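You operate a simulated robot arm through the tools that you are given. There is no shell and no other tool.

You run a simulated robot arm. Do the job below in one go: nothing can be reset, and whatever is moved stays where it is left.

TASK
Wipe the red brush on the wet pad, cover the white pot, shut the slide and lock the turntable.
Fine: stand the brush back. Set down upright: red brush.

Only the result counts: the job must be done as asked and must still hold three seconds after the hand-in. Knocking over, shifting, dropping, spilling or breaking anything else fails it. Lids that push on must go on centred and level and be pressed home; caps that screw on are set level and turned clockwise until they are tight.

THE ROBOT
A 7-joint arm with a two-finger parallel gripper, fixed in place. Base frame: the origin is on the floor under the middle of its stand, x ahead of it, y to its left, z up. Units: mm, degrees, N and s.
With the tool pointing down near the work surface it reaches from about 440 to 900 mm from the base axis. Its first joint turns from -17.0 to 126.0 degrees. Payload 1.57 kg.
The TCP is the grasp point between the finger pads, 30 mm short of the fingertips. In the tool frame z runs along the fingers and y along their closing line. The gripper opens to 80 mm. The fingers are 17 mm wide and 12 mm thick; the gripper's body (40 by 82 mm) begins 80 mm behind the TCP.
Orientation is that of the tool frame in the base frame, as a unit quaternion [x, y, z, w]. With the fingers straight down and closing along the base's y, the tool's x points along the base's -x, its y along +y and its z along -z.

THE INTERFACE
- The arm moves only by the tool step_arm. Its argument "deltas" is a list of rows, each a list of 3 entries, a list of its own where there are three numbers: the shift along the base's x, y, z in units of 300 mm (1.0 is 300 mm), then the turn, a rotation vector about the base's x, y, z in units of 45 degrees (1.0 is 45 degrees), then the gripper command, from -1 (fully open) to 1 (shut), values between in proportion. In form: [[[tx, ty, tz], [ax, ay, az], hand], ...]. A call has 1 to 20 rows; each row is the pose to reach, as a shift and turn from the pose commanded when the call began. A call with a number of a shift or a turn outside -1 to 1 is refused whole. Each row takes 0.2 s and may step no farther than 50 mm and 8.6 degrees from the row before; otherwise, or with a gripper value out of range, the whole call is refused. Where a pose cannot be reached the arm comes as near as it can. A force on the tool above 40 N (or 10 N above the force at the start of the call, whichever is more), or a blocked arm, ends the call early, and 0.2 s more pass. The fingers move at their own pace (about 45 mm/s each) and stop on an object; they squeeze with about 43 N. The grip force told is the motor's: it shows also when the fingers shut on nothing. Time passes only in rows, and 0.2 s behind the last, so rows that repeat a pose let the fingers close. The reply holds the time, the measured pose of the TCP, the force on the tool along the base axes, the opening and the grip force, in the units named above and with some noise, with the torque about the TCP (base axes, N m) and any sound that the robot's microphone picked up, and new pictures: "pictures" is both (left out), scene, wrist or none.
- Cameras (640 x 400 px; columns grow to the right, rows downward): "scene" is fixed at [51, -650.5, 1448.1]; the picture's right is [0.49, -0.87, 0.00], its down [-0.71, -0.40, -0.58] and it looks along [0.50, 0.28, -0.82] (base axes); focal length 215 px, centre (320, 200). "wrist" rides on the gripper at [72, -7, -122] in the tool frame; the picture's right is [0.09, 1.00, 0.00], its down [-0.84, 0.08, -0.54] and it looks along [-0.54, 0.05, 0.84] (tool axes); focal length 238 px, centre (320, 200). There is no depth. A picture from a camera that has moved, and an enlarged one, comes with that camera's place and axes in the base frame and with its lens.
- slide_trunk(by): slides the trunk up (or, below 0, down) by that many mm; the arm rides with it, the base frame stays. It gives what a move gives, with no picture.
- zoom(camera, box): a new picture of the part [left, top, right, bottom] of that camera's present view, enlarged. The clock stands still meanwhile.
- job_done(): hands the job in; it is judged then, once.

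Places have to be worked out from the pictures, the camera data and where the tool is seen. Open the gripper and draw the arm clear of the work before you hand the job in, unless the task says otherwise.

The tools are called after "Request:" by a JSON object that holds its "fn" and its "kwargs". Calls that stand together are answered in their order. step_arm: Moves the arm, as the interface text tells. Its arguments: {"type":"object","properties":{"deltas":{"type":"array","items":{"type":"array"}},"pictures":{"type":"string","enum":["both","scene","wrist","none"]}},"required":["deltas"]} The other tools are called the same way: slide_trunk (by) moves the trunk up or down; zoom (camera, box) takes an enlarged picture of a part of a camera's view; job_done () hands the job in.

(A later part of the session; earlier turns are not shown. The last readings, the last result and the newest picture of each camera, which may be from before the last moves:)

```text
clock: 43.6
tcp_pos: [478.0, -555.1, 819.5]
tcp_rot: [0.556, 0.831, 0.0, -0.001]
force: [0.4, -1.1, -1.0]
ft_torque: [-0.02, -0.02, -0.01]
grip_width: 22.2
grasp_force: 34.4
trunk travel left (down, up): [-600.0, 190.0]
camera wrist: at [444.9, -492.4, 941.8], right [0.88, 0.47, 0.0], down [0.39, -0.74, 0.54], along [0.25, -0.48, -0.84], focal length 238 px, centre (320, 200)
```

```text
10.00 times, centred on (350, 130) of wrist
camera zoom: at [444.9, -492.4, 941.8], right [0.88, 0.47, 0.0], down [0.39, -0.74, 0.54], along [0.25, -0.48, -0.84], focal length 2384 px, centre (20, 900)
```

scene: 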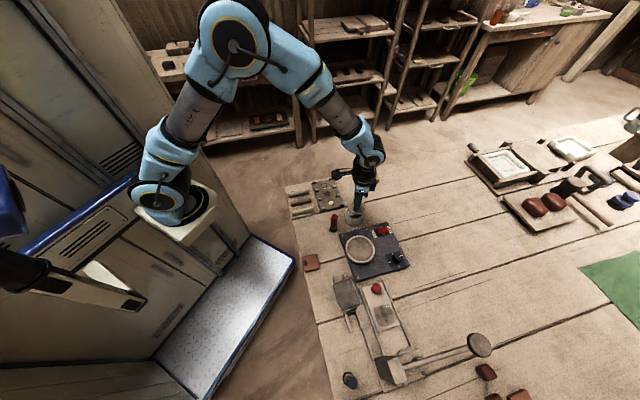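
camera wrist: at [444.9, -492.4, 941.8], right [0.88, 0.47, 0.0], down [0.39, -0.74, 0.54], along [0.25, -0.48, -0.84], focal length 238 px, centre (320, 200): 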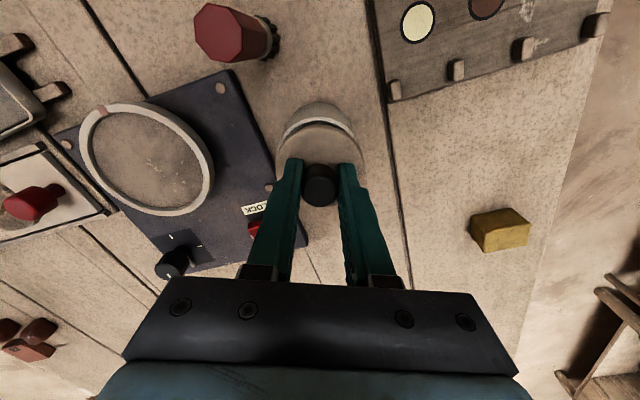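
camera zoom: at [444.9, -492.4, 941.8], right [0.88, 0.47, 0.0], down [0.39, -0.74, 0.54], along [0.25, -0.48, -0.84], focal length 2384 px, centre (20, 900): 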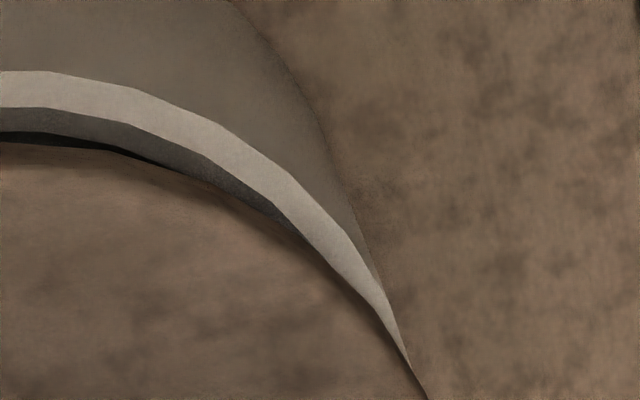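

The nearly orthogonal columns of the two cameras say the lid must shift about 3 mm inward and 1 mm sideways, i.e. (−2.3, +2.2) mm. I apply that and measure again.

Request:
{"fn": "step_arm", "kwargs": {"deltas": [[[-0.0078, 0.0072, 0], [0, 0, 0], 1], [[-0.0078, 0.0072, 0], [0, 0, 0], 1], [[-0.0078, 0.0072, 0], [0, 0, 0], 1]], "pictures": "wrist"}}

Request:
{"fn": "zoom", "kwargs": {"camera": "scene", "box": [344, 203, 364, 217]}}

Request:
{"fn": "zoom", "kwargs": {"camera": "wrist", "box": [270, 100, 370, 190]}}

```text
clock: 44.4
tcp_pos: [477.7, -553.1, 817.9]
tcp_rot: [0.556, 0.831, 0.0, 0.0]
force: [0.1, 0.8, -0.1]
ft_torque: [-0.01, -0.01, -0.01]
grip_width: 22.2
grasp_force: 34.6
trunk travel left (down, up): [-600.0, 190.0]
camera wrist: at [443.6, -490.2, 941.3], right [0.88, 0.47, 0.0], down [0.39, -0.74, 0.54], along [0.25, -0.48, -0.84], focal length 238 px, centre (320, 200)
```

wrist: 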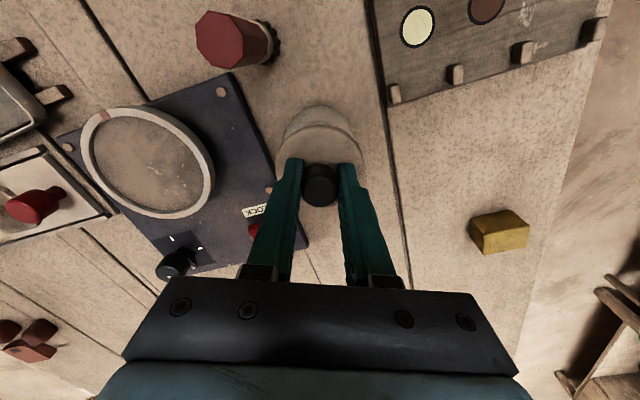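

```text
16.00 times, centred on (354, 210) of scene
camera zoom: at [51.0, -650.5, 1448.1], right [0.49, -0.87, 0.0], down [-0.71, -0.4, -0.58], along [0.5, 0.28, -0.82], focal length 3446 px, centre (-224, 40)
```

zoom: 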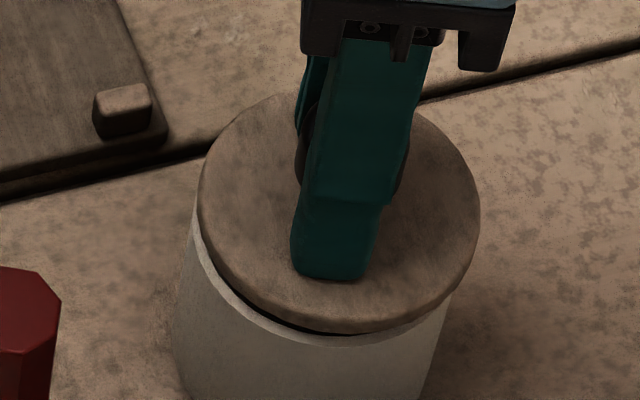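

```text
4.44 times, centred on (320, 145) of wrist
camera zoom: at [443.6, -490.2, 941.3], right [0.88, 0.47, 0.0], down [0.39, -0.74, 0.54], along [0.25, -0.48, -0.84], focal length 1059 px, centre (320, 444)
```

zoom: 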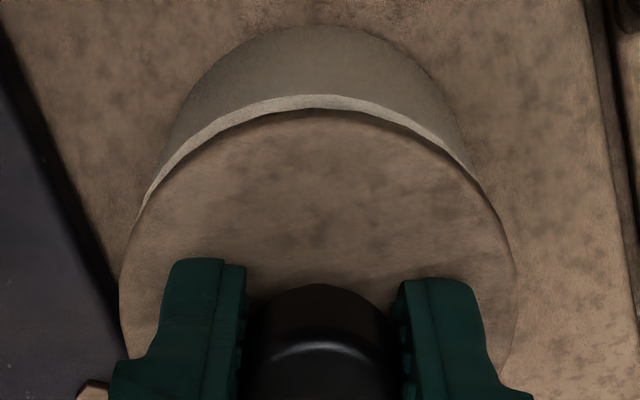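

The lid is now concentric with the rim to within about 1 mm in both views. I lower it in small steps until it seats.

Request:
{"fn": "step_arm", "kwargs": {"deltas": [[[0, 0, -0.005], [0, 0, 0], 1], [[0, 0, -0.01], [0, 0, 0], 1], [[0, 0, -0.013], [0, 0, 0], 1], [[0, 0, -0.013], [0, 0, 0], 1]], "pictures": "none"}}

Request:
{"fn": "zoom", "kwargs": {"camera": "scene", "box": [344, 203, 364, 217]}}

```text
clock: 45.4
tcp_pos: [479.2, -552.7, 815.7]
tcp_rot: [0.556, 0.831, 0.001, 0.0]
force: [0.6, 0.4, -1.6]
ft_torque: [0.0, 0.01, 0.01]
grip_width: 22.0
grasp_force: 34.6
trunk travel left (down, up): [-600.0, 190.0]
```

```text
16.00 times, centred on (354, 210) of scene
camera zoom: at [51.0, -650.5, 1448.1], right [0.49, -0.87, 0.0], down [-0.71, -0.4, -0.58], along [0.5, 0.28, -0.82], focal length 3446 px, centre (-224, 40)
```

zoom: 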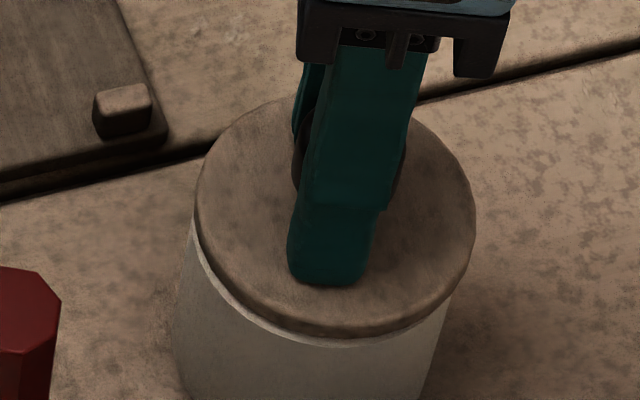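

No contact yet and the lid is still centred with a thin gap left. I keep lowering.

Request:
{"fn": "step_arm", "kwargs": {"deltas": [[[0, 0, -0.005], [0, 0, 0], 1], [[0, 0, -0.01], [0, 0, 0], 1], [[0, 0, -0.01], [0, 0, 0], 1]], "pictures": "none"}}

```text
clock: 46.2
tcp_pos: [477.6, -553.9, 812.2]
tcp_rot: [0.556, 0.831, 0.0, 0.0]
force: [-5.9, 1.5, 9.7]
ft_torque: [0.08, 0.19, -0.02]
grip_width: 22.0
grasp_force: 35.1
trunk travel left (down, up): [-600.0, 190.0]
heard: snap
```

A "snap" was heard with 10 N of contact at z≈812. I look at how the lid sits.

Request:
{"fn": "zoom", "kwargs": {"camera": "scene", "box": [344, 203, 364, 217]}}

Request:
{"fn": "zoom", "kwargs": {"camera": "wrist", "box": [270, 100, 370, 190]}}

```text
16.00 times, centred on (354, 210) of scene
camera zoom: at [51.0, -650.5, 1448.1], right [0.49, -0.87, 0.0], down [-0.71, -0.4, -0.58], along [0.5, 0.28, -0.82], focal length 3446 px, centre (-224, 40)
```

zoom: 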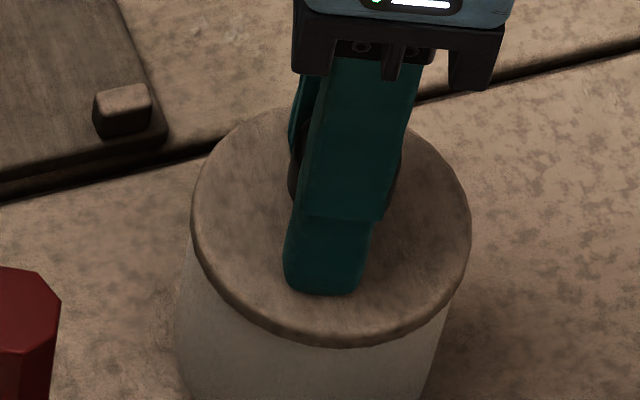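

```text
4.44 times, centred on (320, 145) of wrist
camera zoom: at [442.8, -489.5, 935.3], right [0.88, 0.47, 0.0], down [0.39, -0.74, 0.54], along [0.25, -0.48, -0.84], focal length 1059 px, centre (320, 444)
```

zoom: 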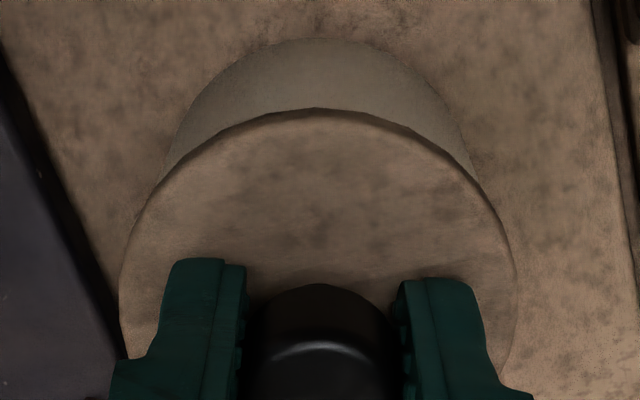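

The lid covers the rim, looks centred and level. I press gently a little more to be sure it's home.

Request:
{"fn": "step_arm", "kwargs": {"deltas": [[[0.001, 0, -0.003], [0, 0, 0], 1], [[0.001, 0, -0.006], [0, 0, 0], 1], [[0.001, 0, -0.006], [0, 0, 0], 1]], "pictures": "none"}}

```text
clock: 47.2
tcp_pos: [476.4, -553.7, 812.4]
tcp_rot: [0.555, 0.832, -0.001, -0.001]
force: [-8.8, 9.1, 22.5]
ft_torque: [0.35, 0.18, 0.08]
grip_width: 21.8
grasp_force: 34.6
trunk travel left (down, up): [-600.0, 190.0]
stopped in row 3: the force on the tool passed its limit at 41 N (the readings are from after the stop); the commanded pose is now the measured one
```

It hit the force limit of 41 N, so the lid is firmly home. I unload the pressure before letting go.

Request:
{"fn": "step_arm", "kwargs": {"deltas": [[[0, 0, 0.002], [0, 0, 0], 1], [[0, 0, 0.002], [0, 0, 0], 1]], "pictures": "none"}}

```text
clock: 47.8
tcp_pos: [476.3, -552.3, 813.4]
tcp_rot: [0.556, 0.831, -0.001, -0.001]
force: [-11.1, 5.7, 15.3]
ft_torque: [0.21, 0.44, 0.02]
grip_width: 21.9
grasp_force: 34.7
trunk travel left (down, up): [-600.0, 190.0]
```

Some side load remains (−11, 6, 15 N). I follow it with a small (−1.2, +0.7, +1.2) mm shift to relax everything before opening.

Request:
{"fn": "step_arm", "kwargs": {"deltas": [[[-0.002, 0.001, 0.002], [0, 0, 0], 1], [[-0.004, 0.0023, 0.004], [0, 0, 0], 1], [[-0.004, 0.0023, 0.004], [0, 0, 0], 1]], "pictures": "none"}}

```text
clock: 48.6
tcp_pos: [479.0, -553.0, 813.4]
tcp_rot: [0.556, 0.831, 0.0, 0.0]
force: [-0.6, 0.1, 0.9]
ft_torque: [0.02, -0.02, 0.0]
grip_width: 22.1
grasp_force: 34.8
trunk travel left (down, up): [-600.0, 190.0]
heard: snap
```

Another "snap" — I need to check whether the lid is still seated or popped up.

Request:
{"fn": "zoom", "kwargs": {"camera": "scene", "box": [344, 203, 364, 217]}}

Request:
{"fn": "zoom", "kwargs": {"camera": "wrist", "box": [270, 100, 370, 190]}}

```text
16.00 times, centred on (354, 210) of scene
camera zoom: at [51.0, -650.5, 1448.1], right [0.49, -0.87, 0.0], down [-0.71, -0.4, -0.58], along [0.5, 0.28, -0.82], focal length 3446 px, centre (-224, 40)
```

zoom: 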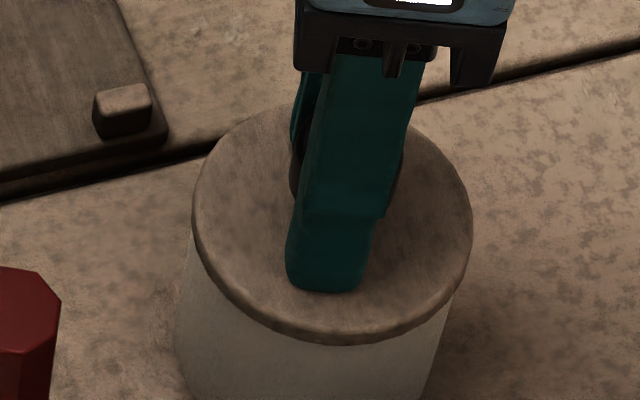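

```text
4.44 times, centred on (320, 145) of wrist
camera zoom: at [443.5, -489.6, 935.3], right [0.88, 0.47, 0.0], down [0.39, -0.74, 0.54], along [0.25, -0.48, -0.84], focal length 1059 px, centre (320, 444)
```

zoom: 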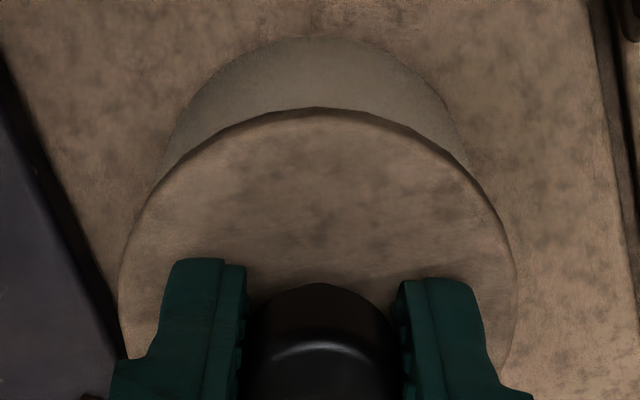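

The lid rose roughly half a millimetre, so the second snap was probably it unlatching. I press it down again from this relaxed, centred position and will release while it's still loaded downward.

Request:
{"fn": "step_arm", "kwargs": {"deltas": [[[0, 0, -0.003], [0, 0, 0], 1], [[0, 0, -0.006], [0, 0, 0], 1], [[0, 0, -0.008], [0, 0, 0], 1], [[0, 0, -0.008], [0, 0, 0], 1]], "pictures": "none"}}

```text
clock: 49.6
tcp_pos: [477.4, -552.9, 811.5]
tcp_rot: [0.556, 0.831, 0.0, 0.0]
force: [-2.9, 2.1, 13.4]
ft_torque: [-0.06, -0.1, 0.01]
grip_width: 21.8
grasp_force: 35.0
trunk travel left (down, up): [-600.0, 190.0]
```

Force is 13 N with little side load, and no snap yet. I press slightly further.

Request:
{"fn": "step_arm", "kwargs": {"deltas": [[[0, 0, -0.002], [0, 0, 0], 1], [[0, 0, -0.004], [0, 0, 0], 1], [[0, 0, -0.004], [0, 0, 0], 1]], "pictures": "none"}}

Request:
{"fn": "zoom", "kwargs": {"camera": "scene", "box": [344, 203, 364, 217]}}

```text
clock: 50.4
tcp_pos: [477.0, -553.9, 811.2]
tcp_rot: [0.556, 0.831, 0.0, 0.002]
force: [-7.7, 4.0, 39.1]
ft_torque: [0.17, 0.2, 0.05]
grip_width: 22.0
grasp_force: 34.4
trunk travel left (down, up): [-600.0, 190.0]
```

```text
16.00 times, centred on (354, 210) of scene
camera zoom: at [51.0, -650.5, 1448.1], right [0.49, -0.87, 0.0], down [-0.71, -0.4, -0.58], along [0.5, 0.28, -0.82], focal length 3446 px, centre (-224, 40)
```

zoom: 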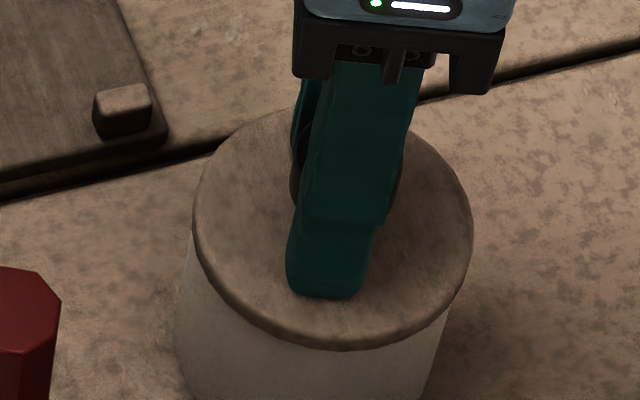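

It's now at 39 N and visibly a bit lower and level. I unload in small increments, listening for any pop.

Request:
{"fn": "step_arm", "kwargs": {"deltas": [[[0, 0, 0.002], [0, 0, 0], 1], [[0, 0, 0.002], [0, 0, 0], 1]], "pictures": "none"}}

```text
clock: 51.0
tcp_pos: [476.5, -553.2, 812.4]
tcp_rot: [0.556, 0.831, -0.002, 0.002]
force: [-3.7, -5.5, 36.5]
ft_torque: [-0.23, 0.04, 0.07]
grip_width: 21.8
grasp_force: 35.0
trunk travel left (down, up): [-600.0, 190.0]
```

Request:
{"fn": "step_arm", "kwargs": {"deltas": [[[0, 0, 0.002], [0, 0, 0], 1], [[0, 0, 0.004], [0, 0, 0], 1], [[0, 0, 0.004], [0, 0, 0], 1]], "pictures": "none"}}

```text
clock: 51.8
tcp_pos: [476.9, -552.6, 811.8]
tcp_rot: [0.556, 0.831, -0.001, 0.001]
force: [-0.9, -9.7, 30.3]
ft_torque: [-0.46, -0.16, 0.02]
grip_width: 22.0
grasp_force: 34.5
trunk travel left (down, up): [-600.0, 190.0]
```

Unloading gradually; still 30 N. I continue raising in small amounts until the load is light.

Request:
{"fn": "step_arm", "kwargs": {"deltas": [[[0, 0, 0.002], [0, 0, 0], 1], [[0, 0.001, 0.004], [0, 0, 0], 1], [[0, 0.001, 0.006], [0, 0, 0], 1], [[0, 0.001, 0.006], [0, 0, 0], 1]], "pictures": "none"}}

```text
clock: 52.8
tcp_pos: [477.2, -551.5, 811.8]
tcp_rot: [0.556, 0.831, 0.0, -0.001]
force: [2.1, -3.8, 6.9]
ft_torque: [-0.27, -0.26, -0.04]
grip_width: 21.5
grasp_force: 35.0
trunk travel left (down, up): [-600.0, 190.0]
```

Load is down to 7 N with no pop, so the lid stays home. I open the fingers moderately and check.

Request:
{"fn": "step_arm", "kwargs": {"deltas": [[[0, 0, 0], [0, 0, 0], 0.3], [[0, 0, 0], [0, 0, 0], 0.1], [[0, 0, 0], [0, 0, 0], -0.1], [[0, 0, 0], [0, 0, 0], -0.2], [[0, 0, 0], [0, 0, 0], -0.2]], "pictures": "wrist"}}

Request:
{"fn": "zoom", "kwargs": {"camera": "scene", "box": [344, 203, 364, 217]}}

```text
clock: 54.0
tcp_pos: [476.3, -551.9, 812.9]
tcp_rot: [0.555, 0.832, 0.0, 0.001]
force: [-0.2, 0.3, -1.0]
ft_torque: [-0.04, -0.01, 0.01]
grip_width: 47.8
grasp_force: 0.0
trunk travel left (down, up): [-600.0, 190.0]
camera wrist: at [442.5, -488.7, 935.1], right [0.88, 0.47, 0.0], down [0.39, -0.74, 0.54], along [0.25, -0.48, -0.84], focal length 238 px, centre (320, 200)
```

wrist: 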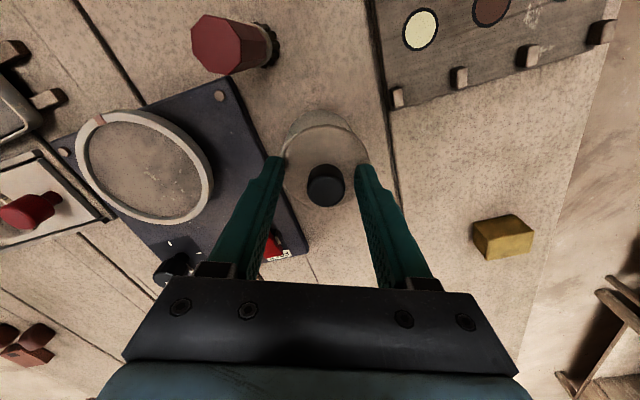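

```text
16.00 times, centred on (354, 210) of scene
camera zoom: at [51.0, -650.5, 1448.1], right [0.49, -0.87, 0.0], down [-0.71, -0.4, -0.58], along [0.5, 0.28, -0.82], focal length 3446 px, centre (-224, 40)
```

zoom: 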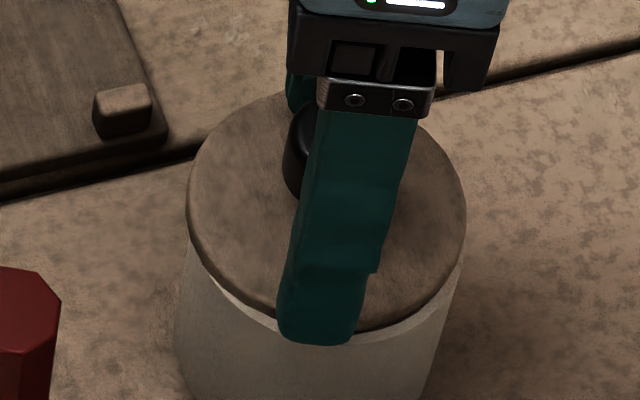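

The scene view suggests the lid moved when released. I look closer before doing anything else.

Request:
{"fn": "zoom", "kwargs": {"camera": "wrist", "box": [270, 95, 380, 215]}}

Request:
{"fn": "zoom", "kwargs": {"camera": "scene", "box": [335, 195, 375, 225]}}

```text
3.33 times, centred on (325, 155) of wrist
camera zoom: at [442.5, -488.7, 935.1], right [0.88, 0.47, 0.0], down [0.39, -0.74, 0.54], along [0.25, -0.48, -0.84], focal length 794 px, centre (303, 350)
```

zoom: 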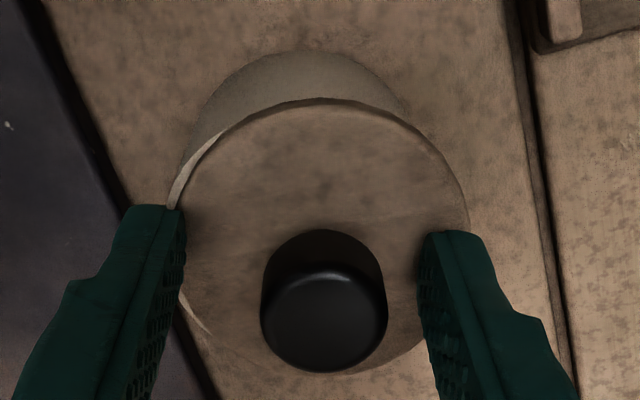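

```text
13.33 times, centred on (355, 210) of scene
camera zoom: at [51.0, -650.5, 1448.1], right [0.49, -0.87, 0.0], down [-0.71, -0.4, -0.58], along [0.5, 0.28, -0.82], focal length 2872 px, centre (-147, 67)
```

zoom: 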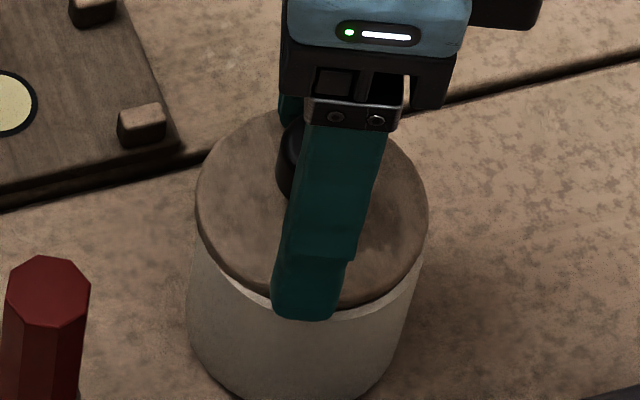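

The lid slid about 4–5 mm toward +x when the fingers opened, because the fingertips were pressing on it. I'll raise the gripper 4 mm so the tips clear the lid, then re-grip the knob, which re-centres it across the fingers.

Request:
{"fn": "step_arm", "kwargs": {"deltas": [[[0, 0, 0.007], [0, 0, 0], -0.2], [[0, 0, 0.015], [0, 0, 0], -0.2], [[0, 0, 0.015], [0, 0, 0], -0.2]], "pictures": "wrist"}}

Request:
{"fn": "zoom", "kwargs": {"camera": "wrist", "box": [270, 95, 380, 215]}}

Request:
{"fn": "zoom", "kwargs": {"camera": "scene", "box": [340, 198, 370, 220]}}

```text
clock: 54.8
tcp_pos: [475.5, -553.2, 816.5]
tcp_rot: [0.556, 0.831, 0.0, -0.001]
force: [-0.3, 0.2, 0.7]
ft_torque: [0.02, 0.01, -0.04]
grip_width: 48.3
grasp_force: 0.0
trunk travel left (down, up): [-600.0, 190.0]
camera wrist: at [441.5, -489.3, 939.7], right [0.88, 0.47, 0.0], down [0.39, -0.74, 0.54], along [0.25, -0.48, -0.84], focal length 238 px, centre (320, 200)
```

wrist: 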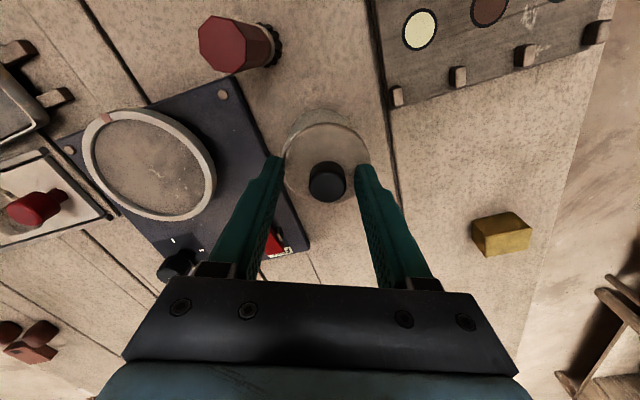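

```text
3.33 times, centred on (325, 155) of wrist
camera zoom: at [441.5, -489.3, 939.7], right [0.88, 0.47, 0.0], down [0.39, -0.74, 0.54], along [0.25, -0.48, -0.84], focal length 794 px, centre (303, 350)
```

zoom: 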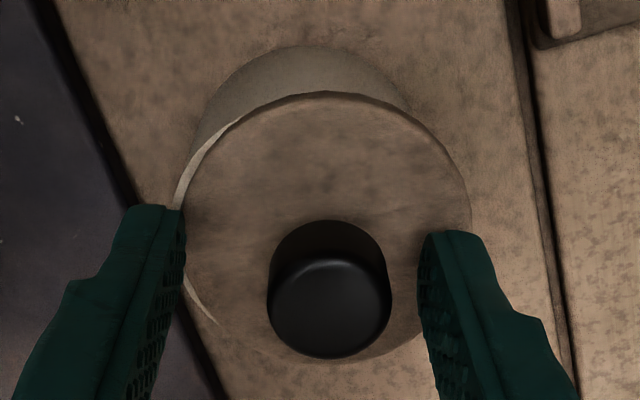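

```text
16.00 times, centred on (355, 209) of scene
camera zoom: at [51.0, -650.5, 1448.1], right [0.49, -0.87, 0.0], down [-0.71, -0.4, -0.58], along [0.5, 0.28, -0.82], focal length 3446 px, centre (-240, 56)
```

zoom: 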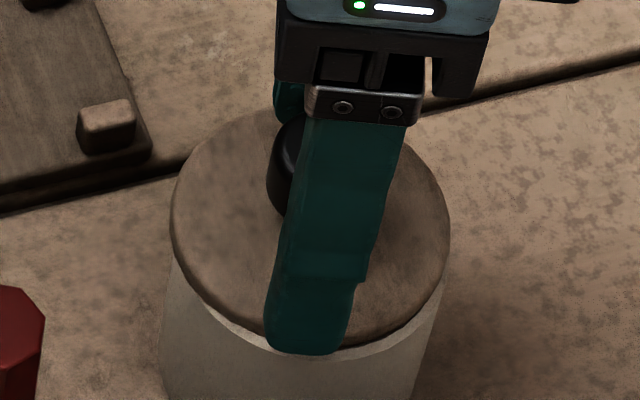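

The lid sits level but about 4 mm off along the finger line. The pot's axis is +1 mm from the TCP along that line, so I shift (0.9, 0.5) mm and close on the knob to pull the lid back to centre.

Request:
{"fn": "step_arm", "kwargs": {"deltas": [[[0.003, 0.0017, 0], [0, 0, 0], -0.2], [[0.003, 0.0017, 0], [0, 0, 0], 0.2], [[0.003, 0.0017, 0], [0, 0, 0], 0.4], [[0.003, 0.0017, 0], [0, 0, 0], 0.6], [[0.003, 0.0017, 0], [0, 0, 0], 1], [[0.003, 0.0017, 0], [0, 0, 0], 1]], "pictures": "wrist"}}

Request:
{"fn": "zoom", "kwargs": {"camera": "wrist", "box": [270, 95, 380, 215]}}

Request:
{"fn": "zoom", "kwargs": {"camera": "scene", "box": [340, 198, 370, 220]}}

```text
clock: 56.2
tcp_pos: [477.9, -552.7, 817.9]
tcp_rot: [0.556, 0.831, 0.001, 0.0]
force: [-0.2, 0.1, 0.3]
ft_torque: [0.01, 0.01, 0.0]
grip_width: 21.7
grasp_force: 34.8
trunk travel left (down, up): [-600.0, 190.0]
camera wrist: at [443.2, -488.9, 940.1], right [0.88, 0.47, 0.0], down [0.39, -0.74, 0.54], along [0.25, -0.48, -0.84], focal length 238 px, centre (320, 200)
```

wrist: 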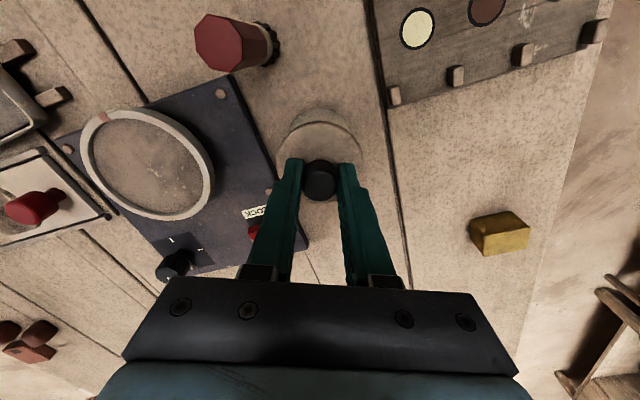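

```text
3.33 times, centred on (325, 155) of wrist
camera zoom: at [443.2, -488.9, 940.1], right [0.88, 0.47, 0.0], down [0.39, -0.74, 0.54], along [0.25, -0.48, -0.84], focal length 794 px, centre (303, 350)
```

zoom: 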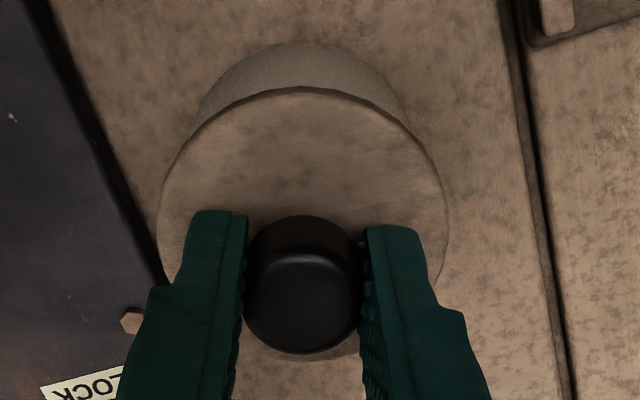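

```text
16.00 times, centred on (355, 209) of scene
camera zoom: at [51.0, -650.5, 1448.1], right [0.49, -0.87, 0.0], down [-0.71, -0.4, -0.58], along [0.5, 0.28, -0.82], focal length 3446 px, centre (-240, 56)
```

zoom: 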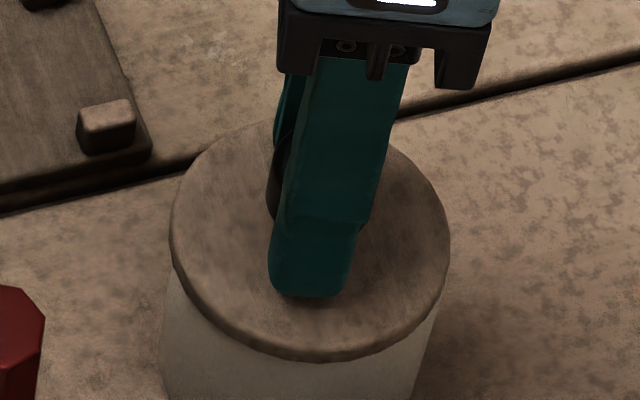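

Across the fingers the lid is now centred within 0.3 mm; the scene view asks for about 1.1 mm more outward. I make that small shift and then press down gently in steps until it snaps.

Request:
{"fn": "step_arm", "kwargs": {"deltas": [[[0.0018, -0.0033, 0], [0, 0, 0], 1], [[0.0018, -0.0033, 0], [0, 0, 0], 1], [[0.0018, -0.0033, -0.002], [0, 0, 0], 1], [[0.0018, -0.0033, -0.004], [0, 0, 0], 1], [[0.0018, -0.0033, -0.004], [0, 0, 0], 1]], "pictures": "none"}}

Request:
{"fn": "zoom", "kwargs": {"camera": "scene", "box": [340, 198, 370, 220]}}

```text
clock: 57.4
tcp_pos: [478.3, -554.3, 816.9]
tcp_rot: [0.555, 0.832, -0.001, 0.002]
force: [-3.6, 4.9, 25.7]
ft_torque: [0.36, 0.21, 0.1]
grip_width: 21.8
grasp_force: 34.5
trunk travel left (down, up): [-600.0, 190.0]
```

```text
16.00 times, centred on (355, 209) of scene
camera zoom: at [51.0, -650.5, 1448.1], right [0.49, -0.87, 0.0], down [-0.71, -0.4, -0.58], along [0.5, 0.28, -0.82], focal length 3446 px, centre (-240, 56)
```

zoom: 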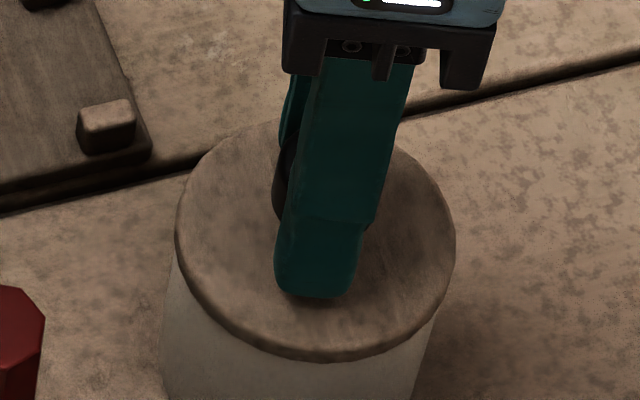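

No snap at 26 N, though the lid's image position is now within 0.5 mm of where it first snapped. I check the wrist view for the remaining offset.

Request:
{"fn": "zoom", "kwargs": {"camera": "wrist", "box": [270, 95, 380, 215]}}

Request:
{"fn": "zoom", "kwargs": {"camera": "scene", "box": [345, 208, 365, 222]}}

```text
3.33 times, centred on (325, 155) of wrist
camera zoom: at [443.7, -489.8, 939.7], right [0.88, 0.47, 0.0], down [0.39, -0.74, 0.54], along [0.25, -0.48, -0.84], focal length 794 px, centre (303, 350)
```

zoom: 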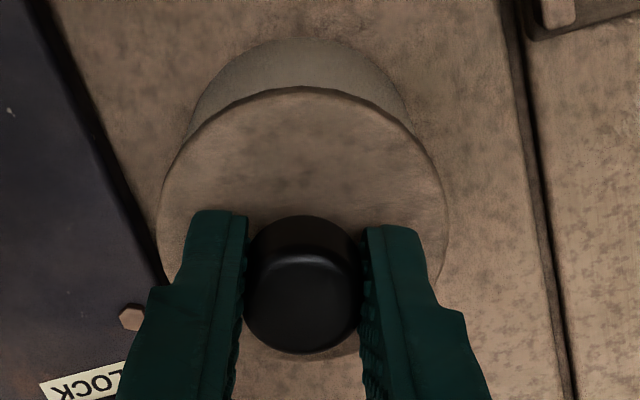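

```text
16.00 times, centred on (355, 215) of scene
camera zoom: at [51.0, -650.5, 1448.1], right [0.49, -0.87, 0.0], down [-0.71, -0.4, -0.58], along [0.5, 0.28, -0.82], focal length 3446 px, centre (-240, -40)
```

zoom: 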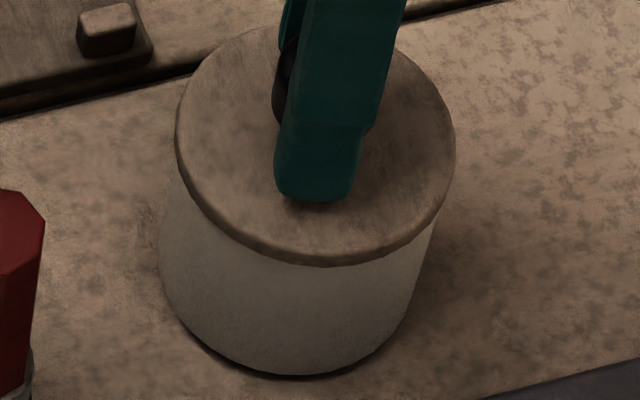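

The lid looks concentric from both sides, yet pressing from rest hasn't re-latched it. I lift it about 8 mm, check alignment, and bring it down again the way it first snapped.

Request:
{"fn": "step_arm", "kwargs": {"deltas": [[[0, 0, 0.006], [0, 0, 0], 1], [[0, 0, 0.014], [0, 0, 0], 1], [[0, 0, 0.024], [0, 0, 0], 1], [[0, 0, 0.03], [0, 0, 0], 1], [[0, 0, 0.03], [0, 0, 0], 1]], "pictures": "wrist"}}

Request:
{"fn": "zoom", "kwargs": {"camera": "scene", "box": [340, 198, 370, 220]}}

Request:
{"fn": "zoom", "kwargs": {"camera": "wrist", "box": [270, 95, 380, 215]}}

```text
clock: 58.6
tcp_pos: [477.6, -552.6, 825.3]
tcp_rot: [0.556, 0.831, -0.001, 0.0]
force: [0.6, -0.1, -0.9]
ft_torque: [0.03, 0.01, 0.01]
grip_width: 22.4
grasp_force: 34.4
trunk travel left (down, up): [-600.0, 190.0]
camera wrist: at [444.4, -490.0, 947.2], right [0.88, 0.47, 0.0], down [0.39, -0.74, 0.54], along [0.25, -0.48, -0.84], focal length 238 px, centre (320, 200)
```

wrist: 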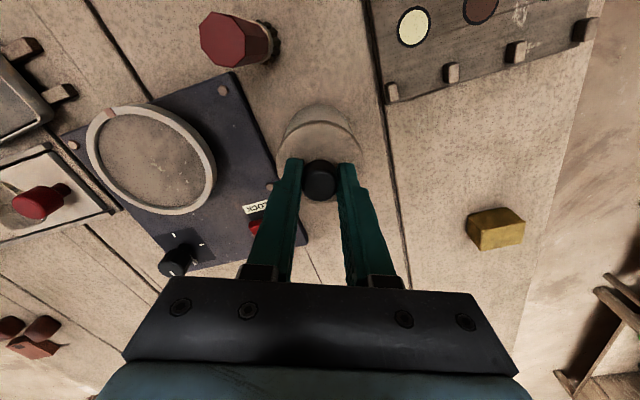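

```text
16.00 times, centred on (355, 209) of scene
camera zoom: at [51.0, -650.5, 1448.1], right [0.49, -0.87, 0.0], down [-0.71, -0.4, -0.58], along [0.5, 0.28, -0.82], focal length 3446 px, centre (-240, 56)
```

zoom: 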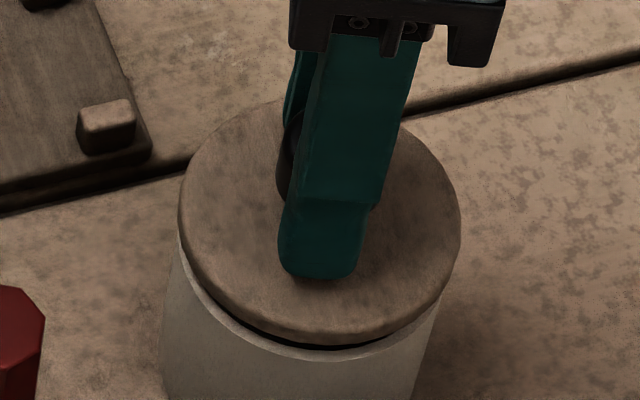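

```text
3.33 times, centred on (325, 155) of wrist
camera zoom: at [444.4, -490.0, 947.2], right [0.88, 0.47, 0.0], down [0.39, -0.74, 0.54], along [0.25, -0.48, -0.84], focal length 794 px, centre (303, 350)
```

zoom: 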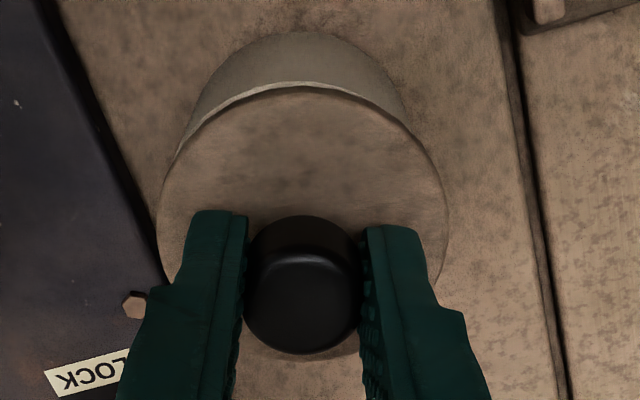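

The lid hovers ~8 mm above the rim. I zoom in tightly on the crescent of visible rim to check centring before lowering.

Request:
{"fn": "zoom", "kwargs": {"camera": "wrist", "box": [275, 100, 325, 140]}}

Request:
{"fn": "zoom", "kwargs": {"camera": "wrist", "box": [315, 100, 365, 140]}}

Request:
{"fn": "zoom", "kwargs": {"camera": "scene", "box": [346, 206, 366, 220]}}

```text
10.00 times, centred on (300, 120) of wrist
camera zoom: at [444.4, -490.0, 947.2], right [0.88, 0.47, 0.0], down [0.39, -0.74, 0.54], along [0.25, -0.48, -0.84], focal length 2384 px, centre (520, 1000)
```

zoom: 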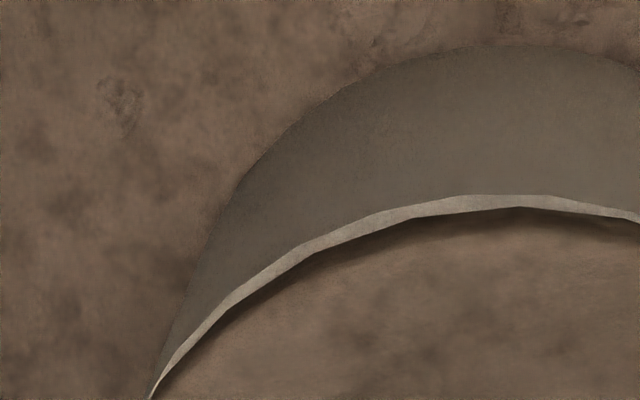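

```text
10.00 times, centred on (340, 120) of wrist
camera zoom: at [444.4, -490.0, 947.2], right [0.88, 0.47, 0.0], down [0.39, -0.74, 0.54], along [0.25, -0.48, -0.84], focal length 2384 px, centre (120, 1000)
```

zoom: 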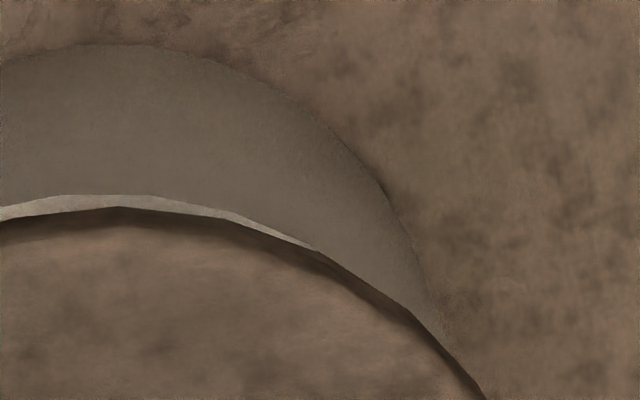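

```text
16.00 times, centred on (356, 213) of scene
camera zoom: at [51.0, -650.5, 1448.1], right [0.49, -0.87, 0.0], down [-0.71, -0.4, -0.58], along [0.5, 0.28, -0.82], focal length 3446 px, centre (-256, -8)
```

zoom: 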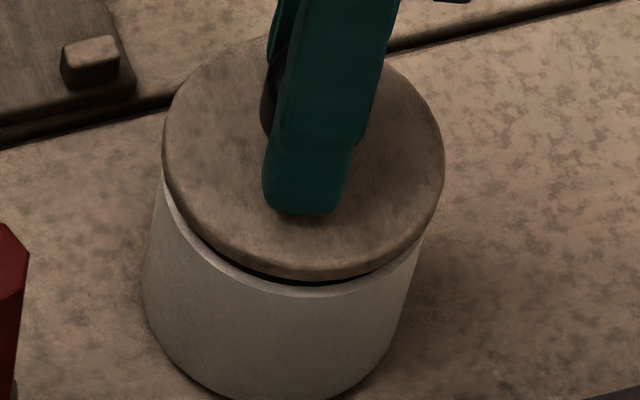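

The crescent shows the pot about 0.7 mm to the left of the lid, and the scene view shows a 0.6 mm offset. I correct by (−0.9, +0.2) mm and lower to near contact.

Request:
{"fn": "step_arm", "kwargs": {"deltas": [[[-0.003, 0.0007, 0], [0, 0, 0], 1], [[-0.003, 0.0007, -0.008], [0, 0, 0], 1], [[-0.003, 0.0007, -0.016], [0, 0, 0], 1], [[-0.003, 0.0007, -0.022], [0, 0, 0], 1], [[-0.003, 0.0007, -0.022], [0, 0, 0], 1]], "pictures": "none"}}

Request:
{"fn": "step_arm", "kwargs": {"deltas": [[[0, 0, -0.005], [0, 0, 0], 1], [[0, 0, -0.01], [0, 0, 0], 1], [[0, 0, -0.01], [0, 0, 0], 1]], "pictures": "none"}}

```text
clock: 59.8
tcp_pos: [476.8, -553.4, 818.9]
tcp_rot: [0.556, 0.831, 0.0, 0.0]
force: [0.2, 1.3, -1.1]
ft_torque: [-0.02, 0.0, -0.01]
grip_width: 22.0
grasp_force: 35.1
trunk travel left (down, up): [-600.0, 190.0]
```

```text
clock: 60.6
tcp_pos: [476.5, -553.5, 816.4]
tcp_rot: [0.555, 0.832, -0.002, 0.002]
force: [1.2, 2.7, 28.1]
ft_torque: [0.2, 0.05, 0.11]
grip_width: 21.9
grasp_force: 35.4
trunk travel left (down, up): [-600.0, 190.0]
heard: snap
```

Snap again, with 28 N straight down and almost no side load. I ease the load a little, keeping it positive so nothing pulls up, and then open the fingers, which now clear the lid's top.

Request:
{"fn": "step_arm", "kwargs": {"deltas": [[[0, 0, 0.002], [0, 0, 0], 1], [[0, 0, 0.002], [0, 0, 0], 1]], "pictures": "none"}}

```text
clock: 61.2
tcp_pos: [477.8, -554.8, 817.3]
tcp_rot: [0.555, 0.832, -0.001, 0.002]
force: [7.0, -1.4, 30.7]
ft_torque: [-0.17, -0.23, 0.08]
grip_width: 21.7
grasp_force: 34.3
trunk travel left (down, up): [-600.0, 190.0]
```

Request:
{"fn": "step_arm", "kwargs": {"deltas": [[[0, 0, 0.003], [0, 0, 0], 1], [[0, 0, 0.003], [0, 0, 0], 1]], "pictures": "none"}}

```text
clock: 61.8
tcp_pos: [476.9, -554.5, 816.7]
tcp_rot: [0.556, 0.831, -0.001, 0.001]
force: [10.5, -6.4, 23.3]
ft_torque: [-0.43, -0.43, 0.07]
grip_width: 21.9
grasp_force: 34.5
trunk travel left (down, up): [-600.0, 190.0]
```

Side load creeps up as I unload, so further fiddling only risks stressing the latch. Opening now will relax everything, so I release straight away.

Request:
{"fn": "step_arm", "kwargs": {"deltas": [[[0, 0, 0], [0, 0, 0], 0.2], [[0, 0, 0], [0, 0, 0], 0], [[0, 0, 0], [0, 0, 0], -0.2], [[0, 0, 0.01], [0, 0, 0], -0.2], [[0, 0, 0.02], [0, 0, 0], -0.2]], "pictures": "wrist"}}

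Request:
{"fn": "zoom", "kwargs": {"camera": "scene", "box": [340, 198, 370, 220]}}

Request:
{"fn": "zoom", "kwargs": {"camera": "wrist", "box": [270, 95, 380, 215]}}

```text
clock: 63.0
tcp_pos: [477.8, -552.1, 821.7]
tcp_rot: [0.555, 0.832, -0.001, 0.0]
force: [-0.5, 0.0, 0.5]
ft_torque: [0.0, -0.02, -0.02]
grip_width: 48.1
grasp_force: 0.0
trunk travel left (down, up): [-600.0, 190.0]
camera wrist: at [443.2, -490.2, 945.1], right [0.88, 0.47, 0.0], down [0.39, -0.74, 0.54], along [0.25, -0.48, -0.84], focal length 238 px, centre (320, 200)
```

wrist: 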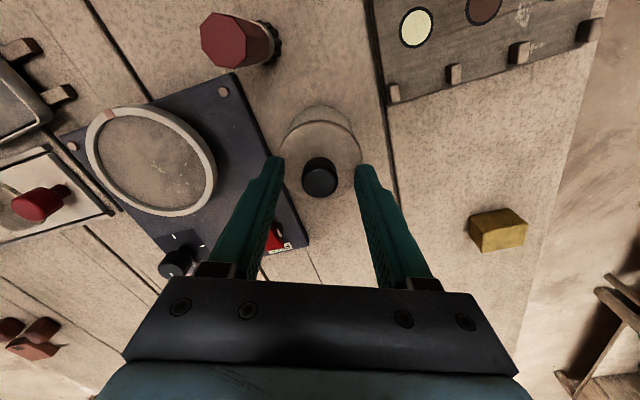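

```text
16.00 times, centred on (355, 209) of scene
camera zoom: at [51.0, -650.5, 1448.1], right [0.49, -0.87, 0.0], down [-0.71, -0.4, -0.58], along [0.5, 0.28, -0.82], focal length 3446 px, centre (-240, 56)
```

zoom: 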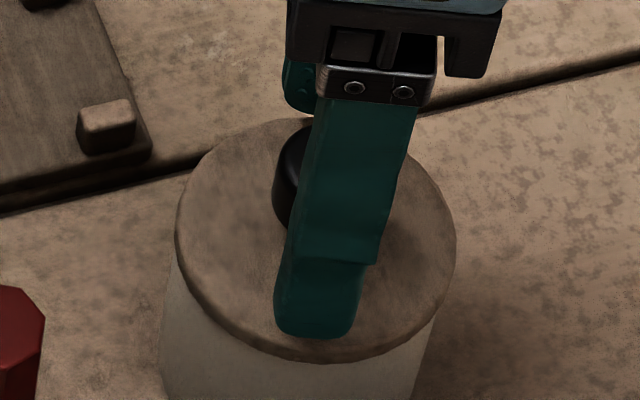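

```text
3.33 times, centred on (325, 155) of wrist
camera zoom: at [443.2, -490.2, 945.1], right [0.88, 0.47, 0.0], down [0.39, -0.74, 0.54], along [0.25, -0.48, -0.84], focal length 794 px, centre (303, 350)
```

zoom: 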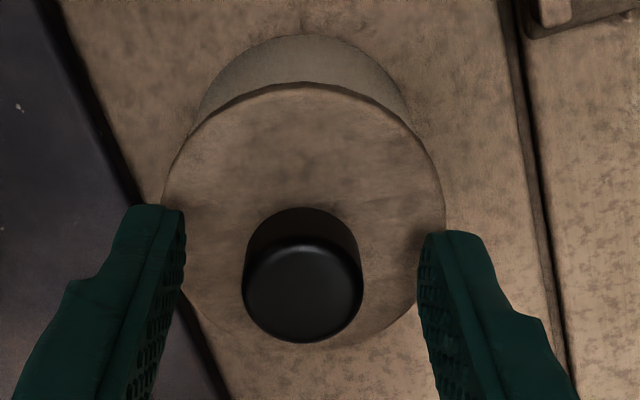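

The lid stays put: centred within a quarter-millimetre of the expected position and flush on the rim. I raise straight up and look back from above.

Request:
{"fn": "step_arm", "kwargs": {"deltas": [[[0, 0, 0.1], [0, 0, 0], -0.2], [[0, 0, 0.2], [0, 0, 0], -0.2], [[0, 0, 0.3], [0, 0, 0], -0.2], [[0, 0, 0.3], [0, 0, 0], -0.2]], "pictures": "both"}}

Request:
{"fn": "zoom", "kwargs": {"camera": "scene", "box": [325, 195, 375, 240]}}

Request:
{"fn": "zoom", "kwargs": {"camera": "wrist", "box": [230, 60, 410, 180]}}

```text
clock: 64.0
tcp_pos: [475.8, -551.3, 914.3]
tcp_rot: [0.555, 0.832, -0.001, -0.001]
force: [-0.4, -0.4, 0.2]
ft_torque: [0.04, -0.01, -0.01]
grip_width: 48.0
grasp_force: 0.1
trunk travel left (down, up): [-600.0, 190.0]
camera wrist: at [443.5, -489.1, 1036.7], right [0.89, 0.47, 0.0], down [0.39, -0.74, 0.54], along [0.25, -0.48, -0.84], focal length 238 px, centre (320, 200)
```

scene: 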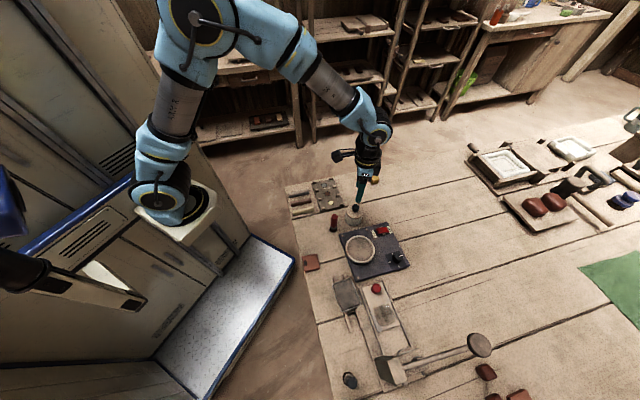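
wrist: 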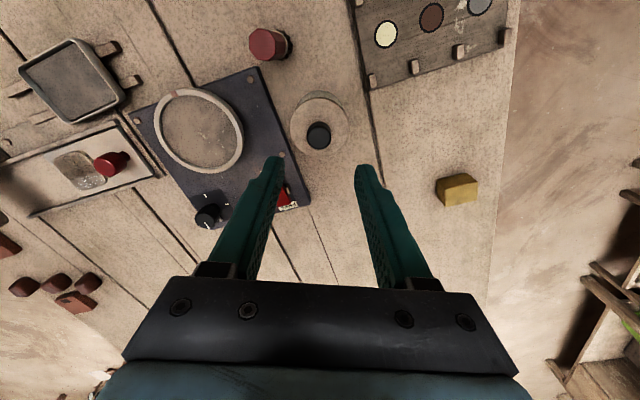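

```text
8.89 times, centred on (350, 218) of scene
camera zoom: at [51.0, -650.5, 1448.1], right [0.49, -0.87, 0.0], down [-0.71, -0.4, -0.58], along [0.5, 0.28, -0.82], focal length 1914 px, centre (53, 44)
```

zoom: 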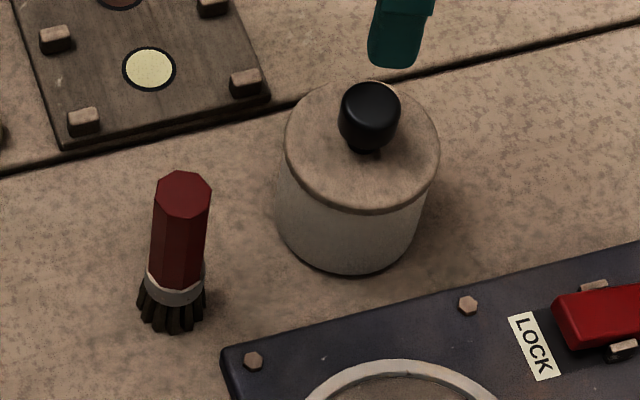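

```text
3.33 times, centred on (320, 120) of wrist
camera zoom: at [443.5, -489.1, 1036.7], right [0.89, 0.47, 0.0], down [0.39, -0.74, 0.54], along [0.25, -0.48, -0.84], focal length 794 px, centre (320, 467)
```

zoom: 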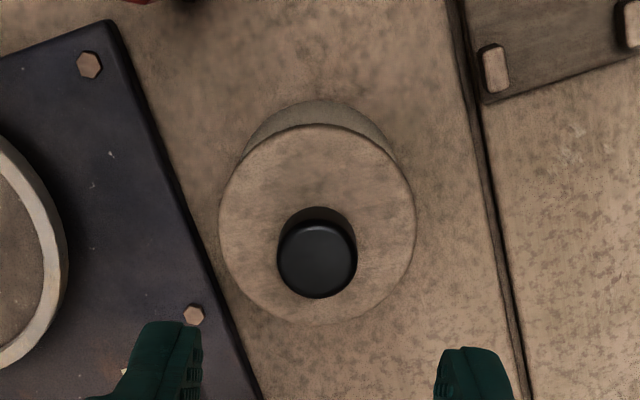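

The pot is covered, lid centred and level, brush upright. Next is the slide: I move above a point behind its red knob, close the fingers to a fist and align yaw to the slide's 45° axis.

Request:
{"fn": "step_arm", "kwargs": {"deltas": [[[-0.104, -0.082, 0], [0, 0, 0.083], 0.5], [[-0.208, -0.164, 0], [0, 0, 0.167], 1], [[-0.311, -0.246, 0], [0, 0, 0.25], 1], [[-0.415, -0.328, 0], [0, 0, 0.333], 1], [[-0.519, -0.41, 0], [0, 0, 0.417], 1], [[-0.6227, -0.4923, 0], [0, 0, 0.5], 1], [[-0.6227, -0.4923, 0], [0, 0, 0.5], 1]], "pictures": "both"}}

Request:
{"fn": "zoom", "kwargs": {"camera": "wrist", "box": [180, 40, 400, 200]}}

```text
clock: 65.6
tcp_pos: [291.7, -699.5, 914.3]
tcp_rot: [0.383, 0.924, 0.0, 0.0]
force: [-0.1, -0.6, 0.0]
ft_torque: [0.03, -0.01, 0.01]
grip_width: 0.0
grasp_force: 21.2
trunk travel left (down, up): [-600.0, 190.0]
camera wrist: at [235.9, -654.0, 1037.4], right [0.64, 0.77, 0.0], down [0.65, -0.54, 0.54], along [0.42, -0.35, -0.84], focal length 238 px, centre (320, 200)
```

scene: 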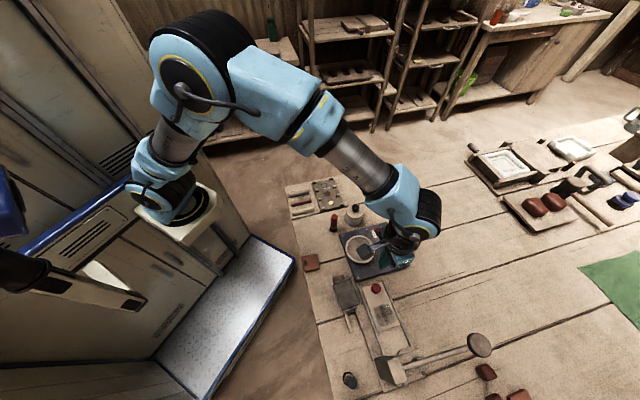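
wrist: 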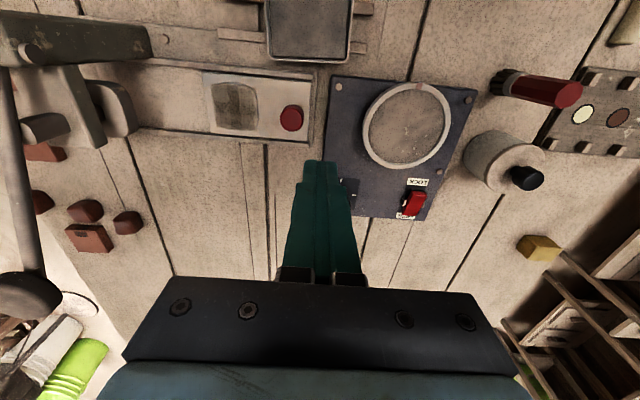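

```text
2.50 times, centred on (290, 120) of wrist
camera zoom: at [235.9, -654.0, 1037.4], right [0.64, 0.77, 0.0], down [0.65, -0.54, 0.54], along [0.42, -0.35, -0.84], focal length 596 px, centre (395, 400)
```

zoom: 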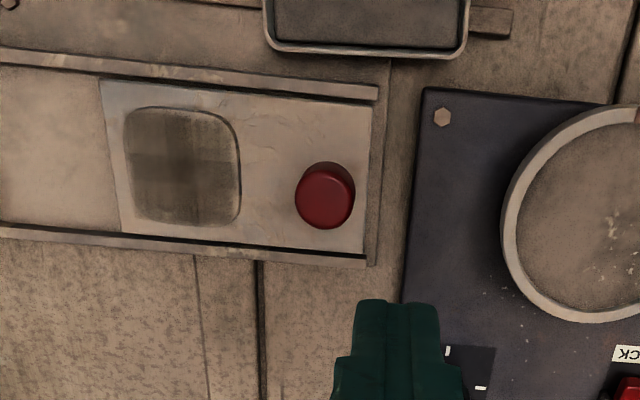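

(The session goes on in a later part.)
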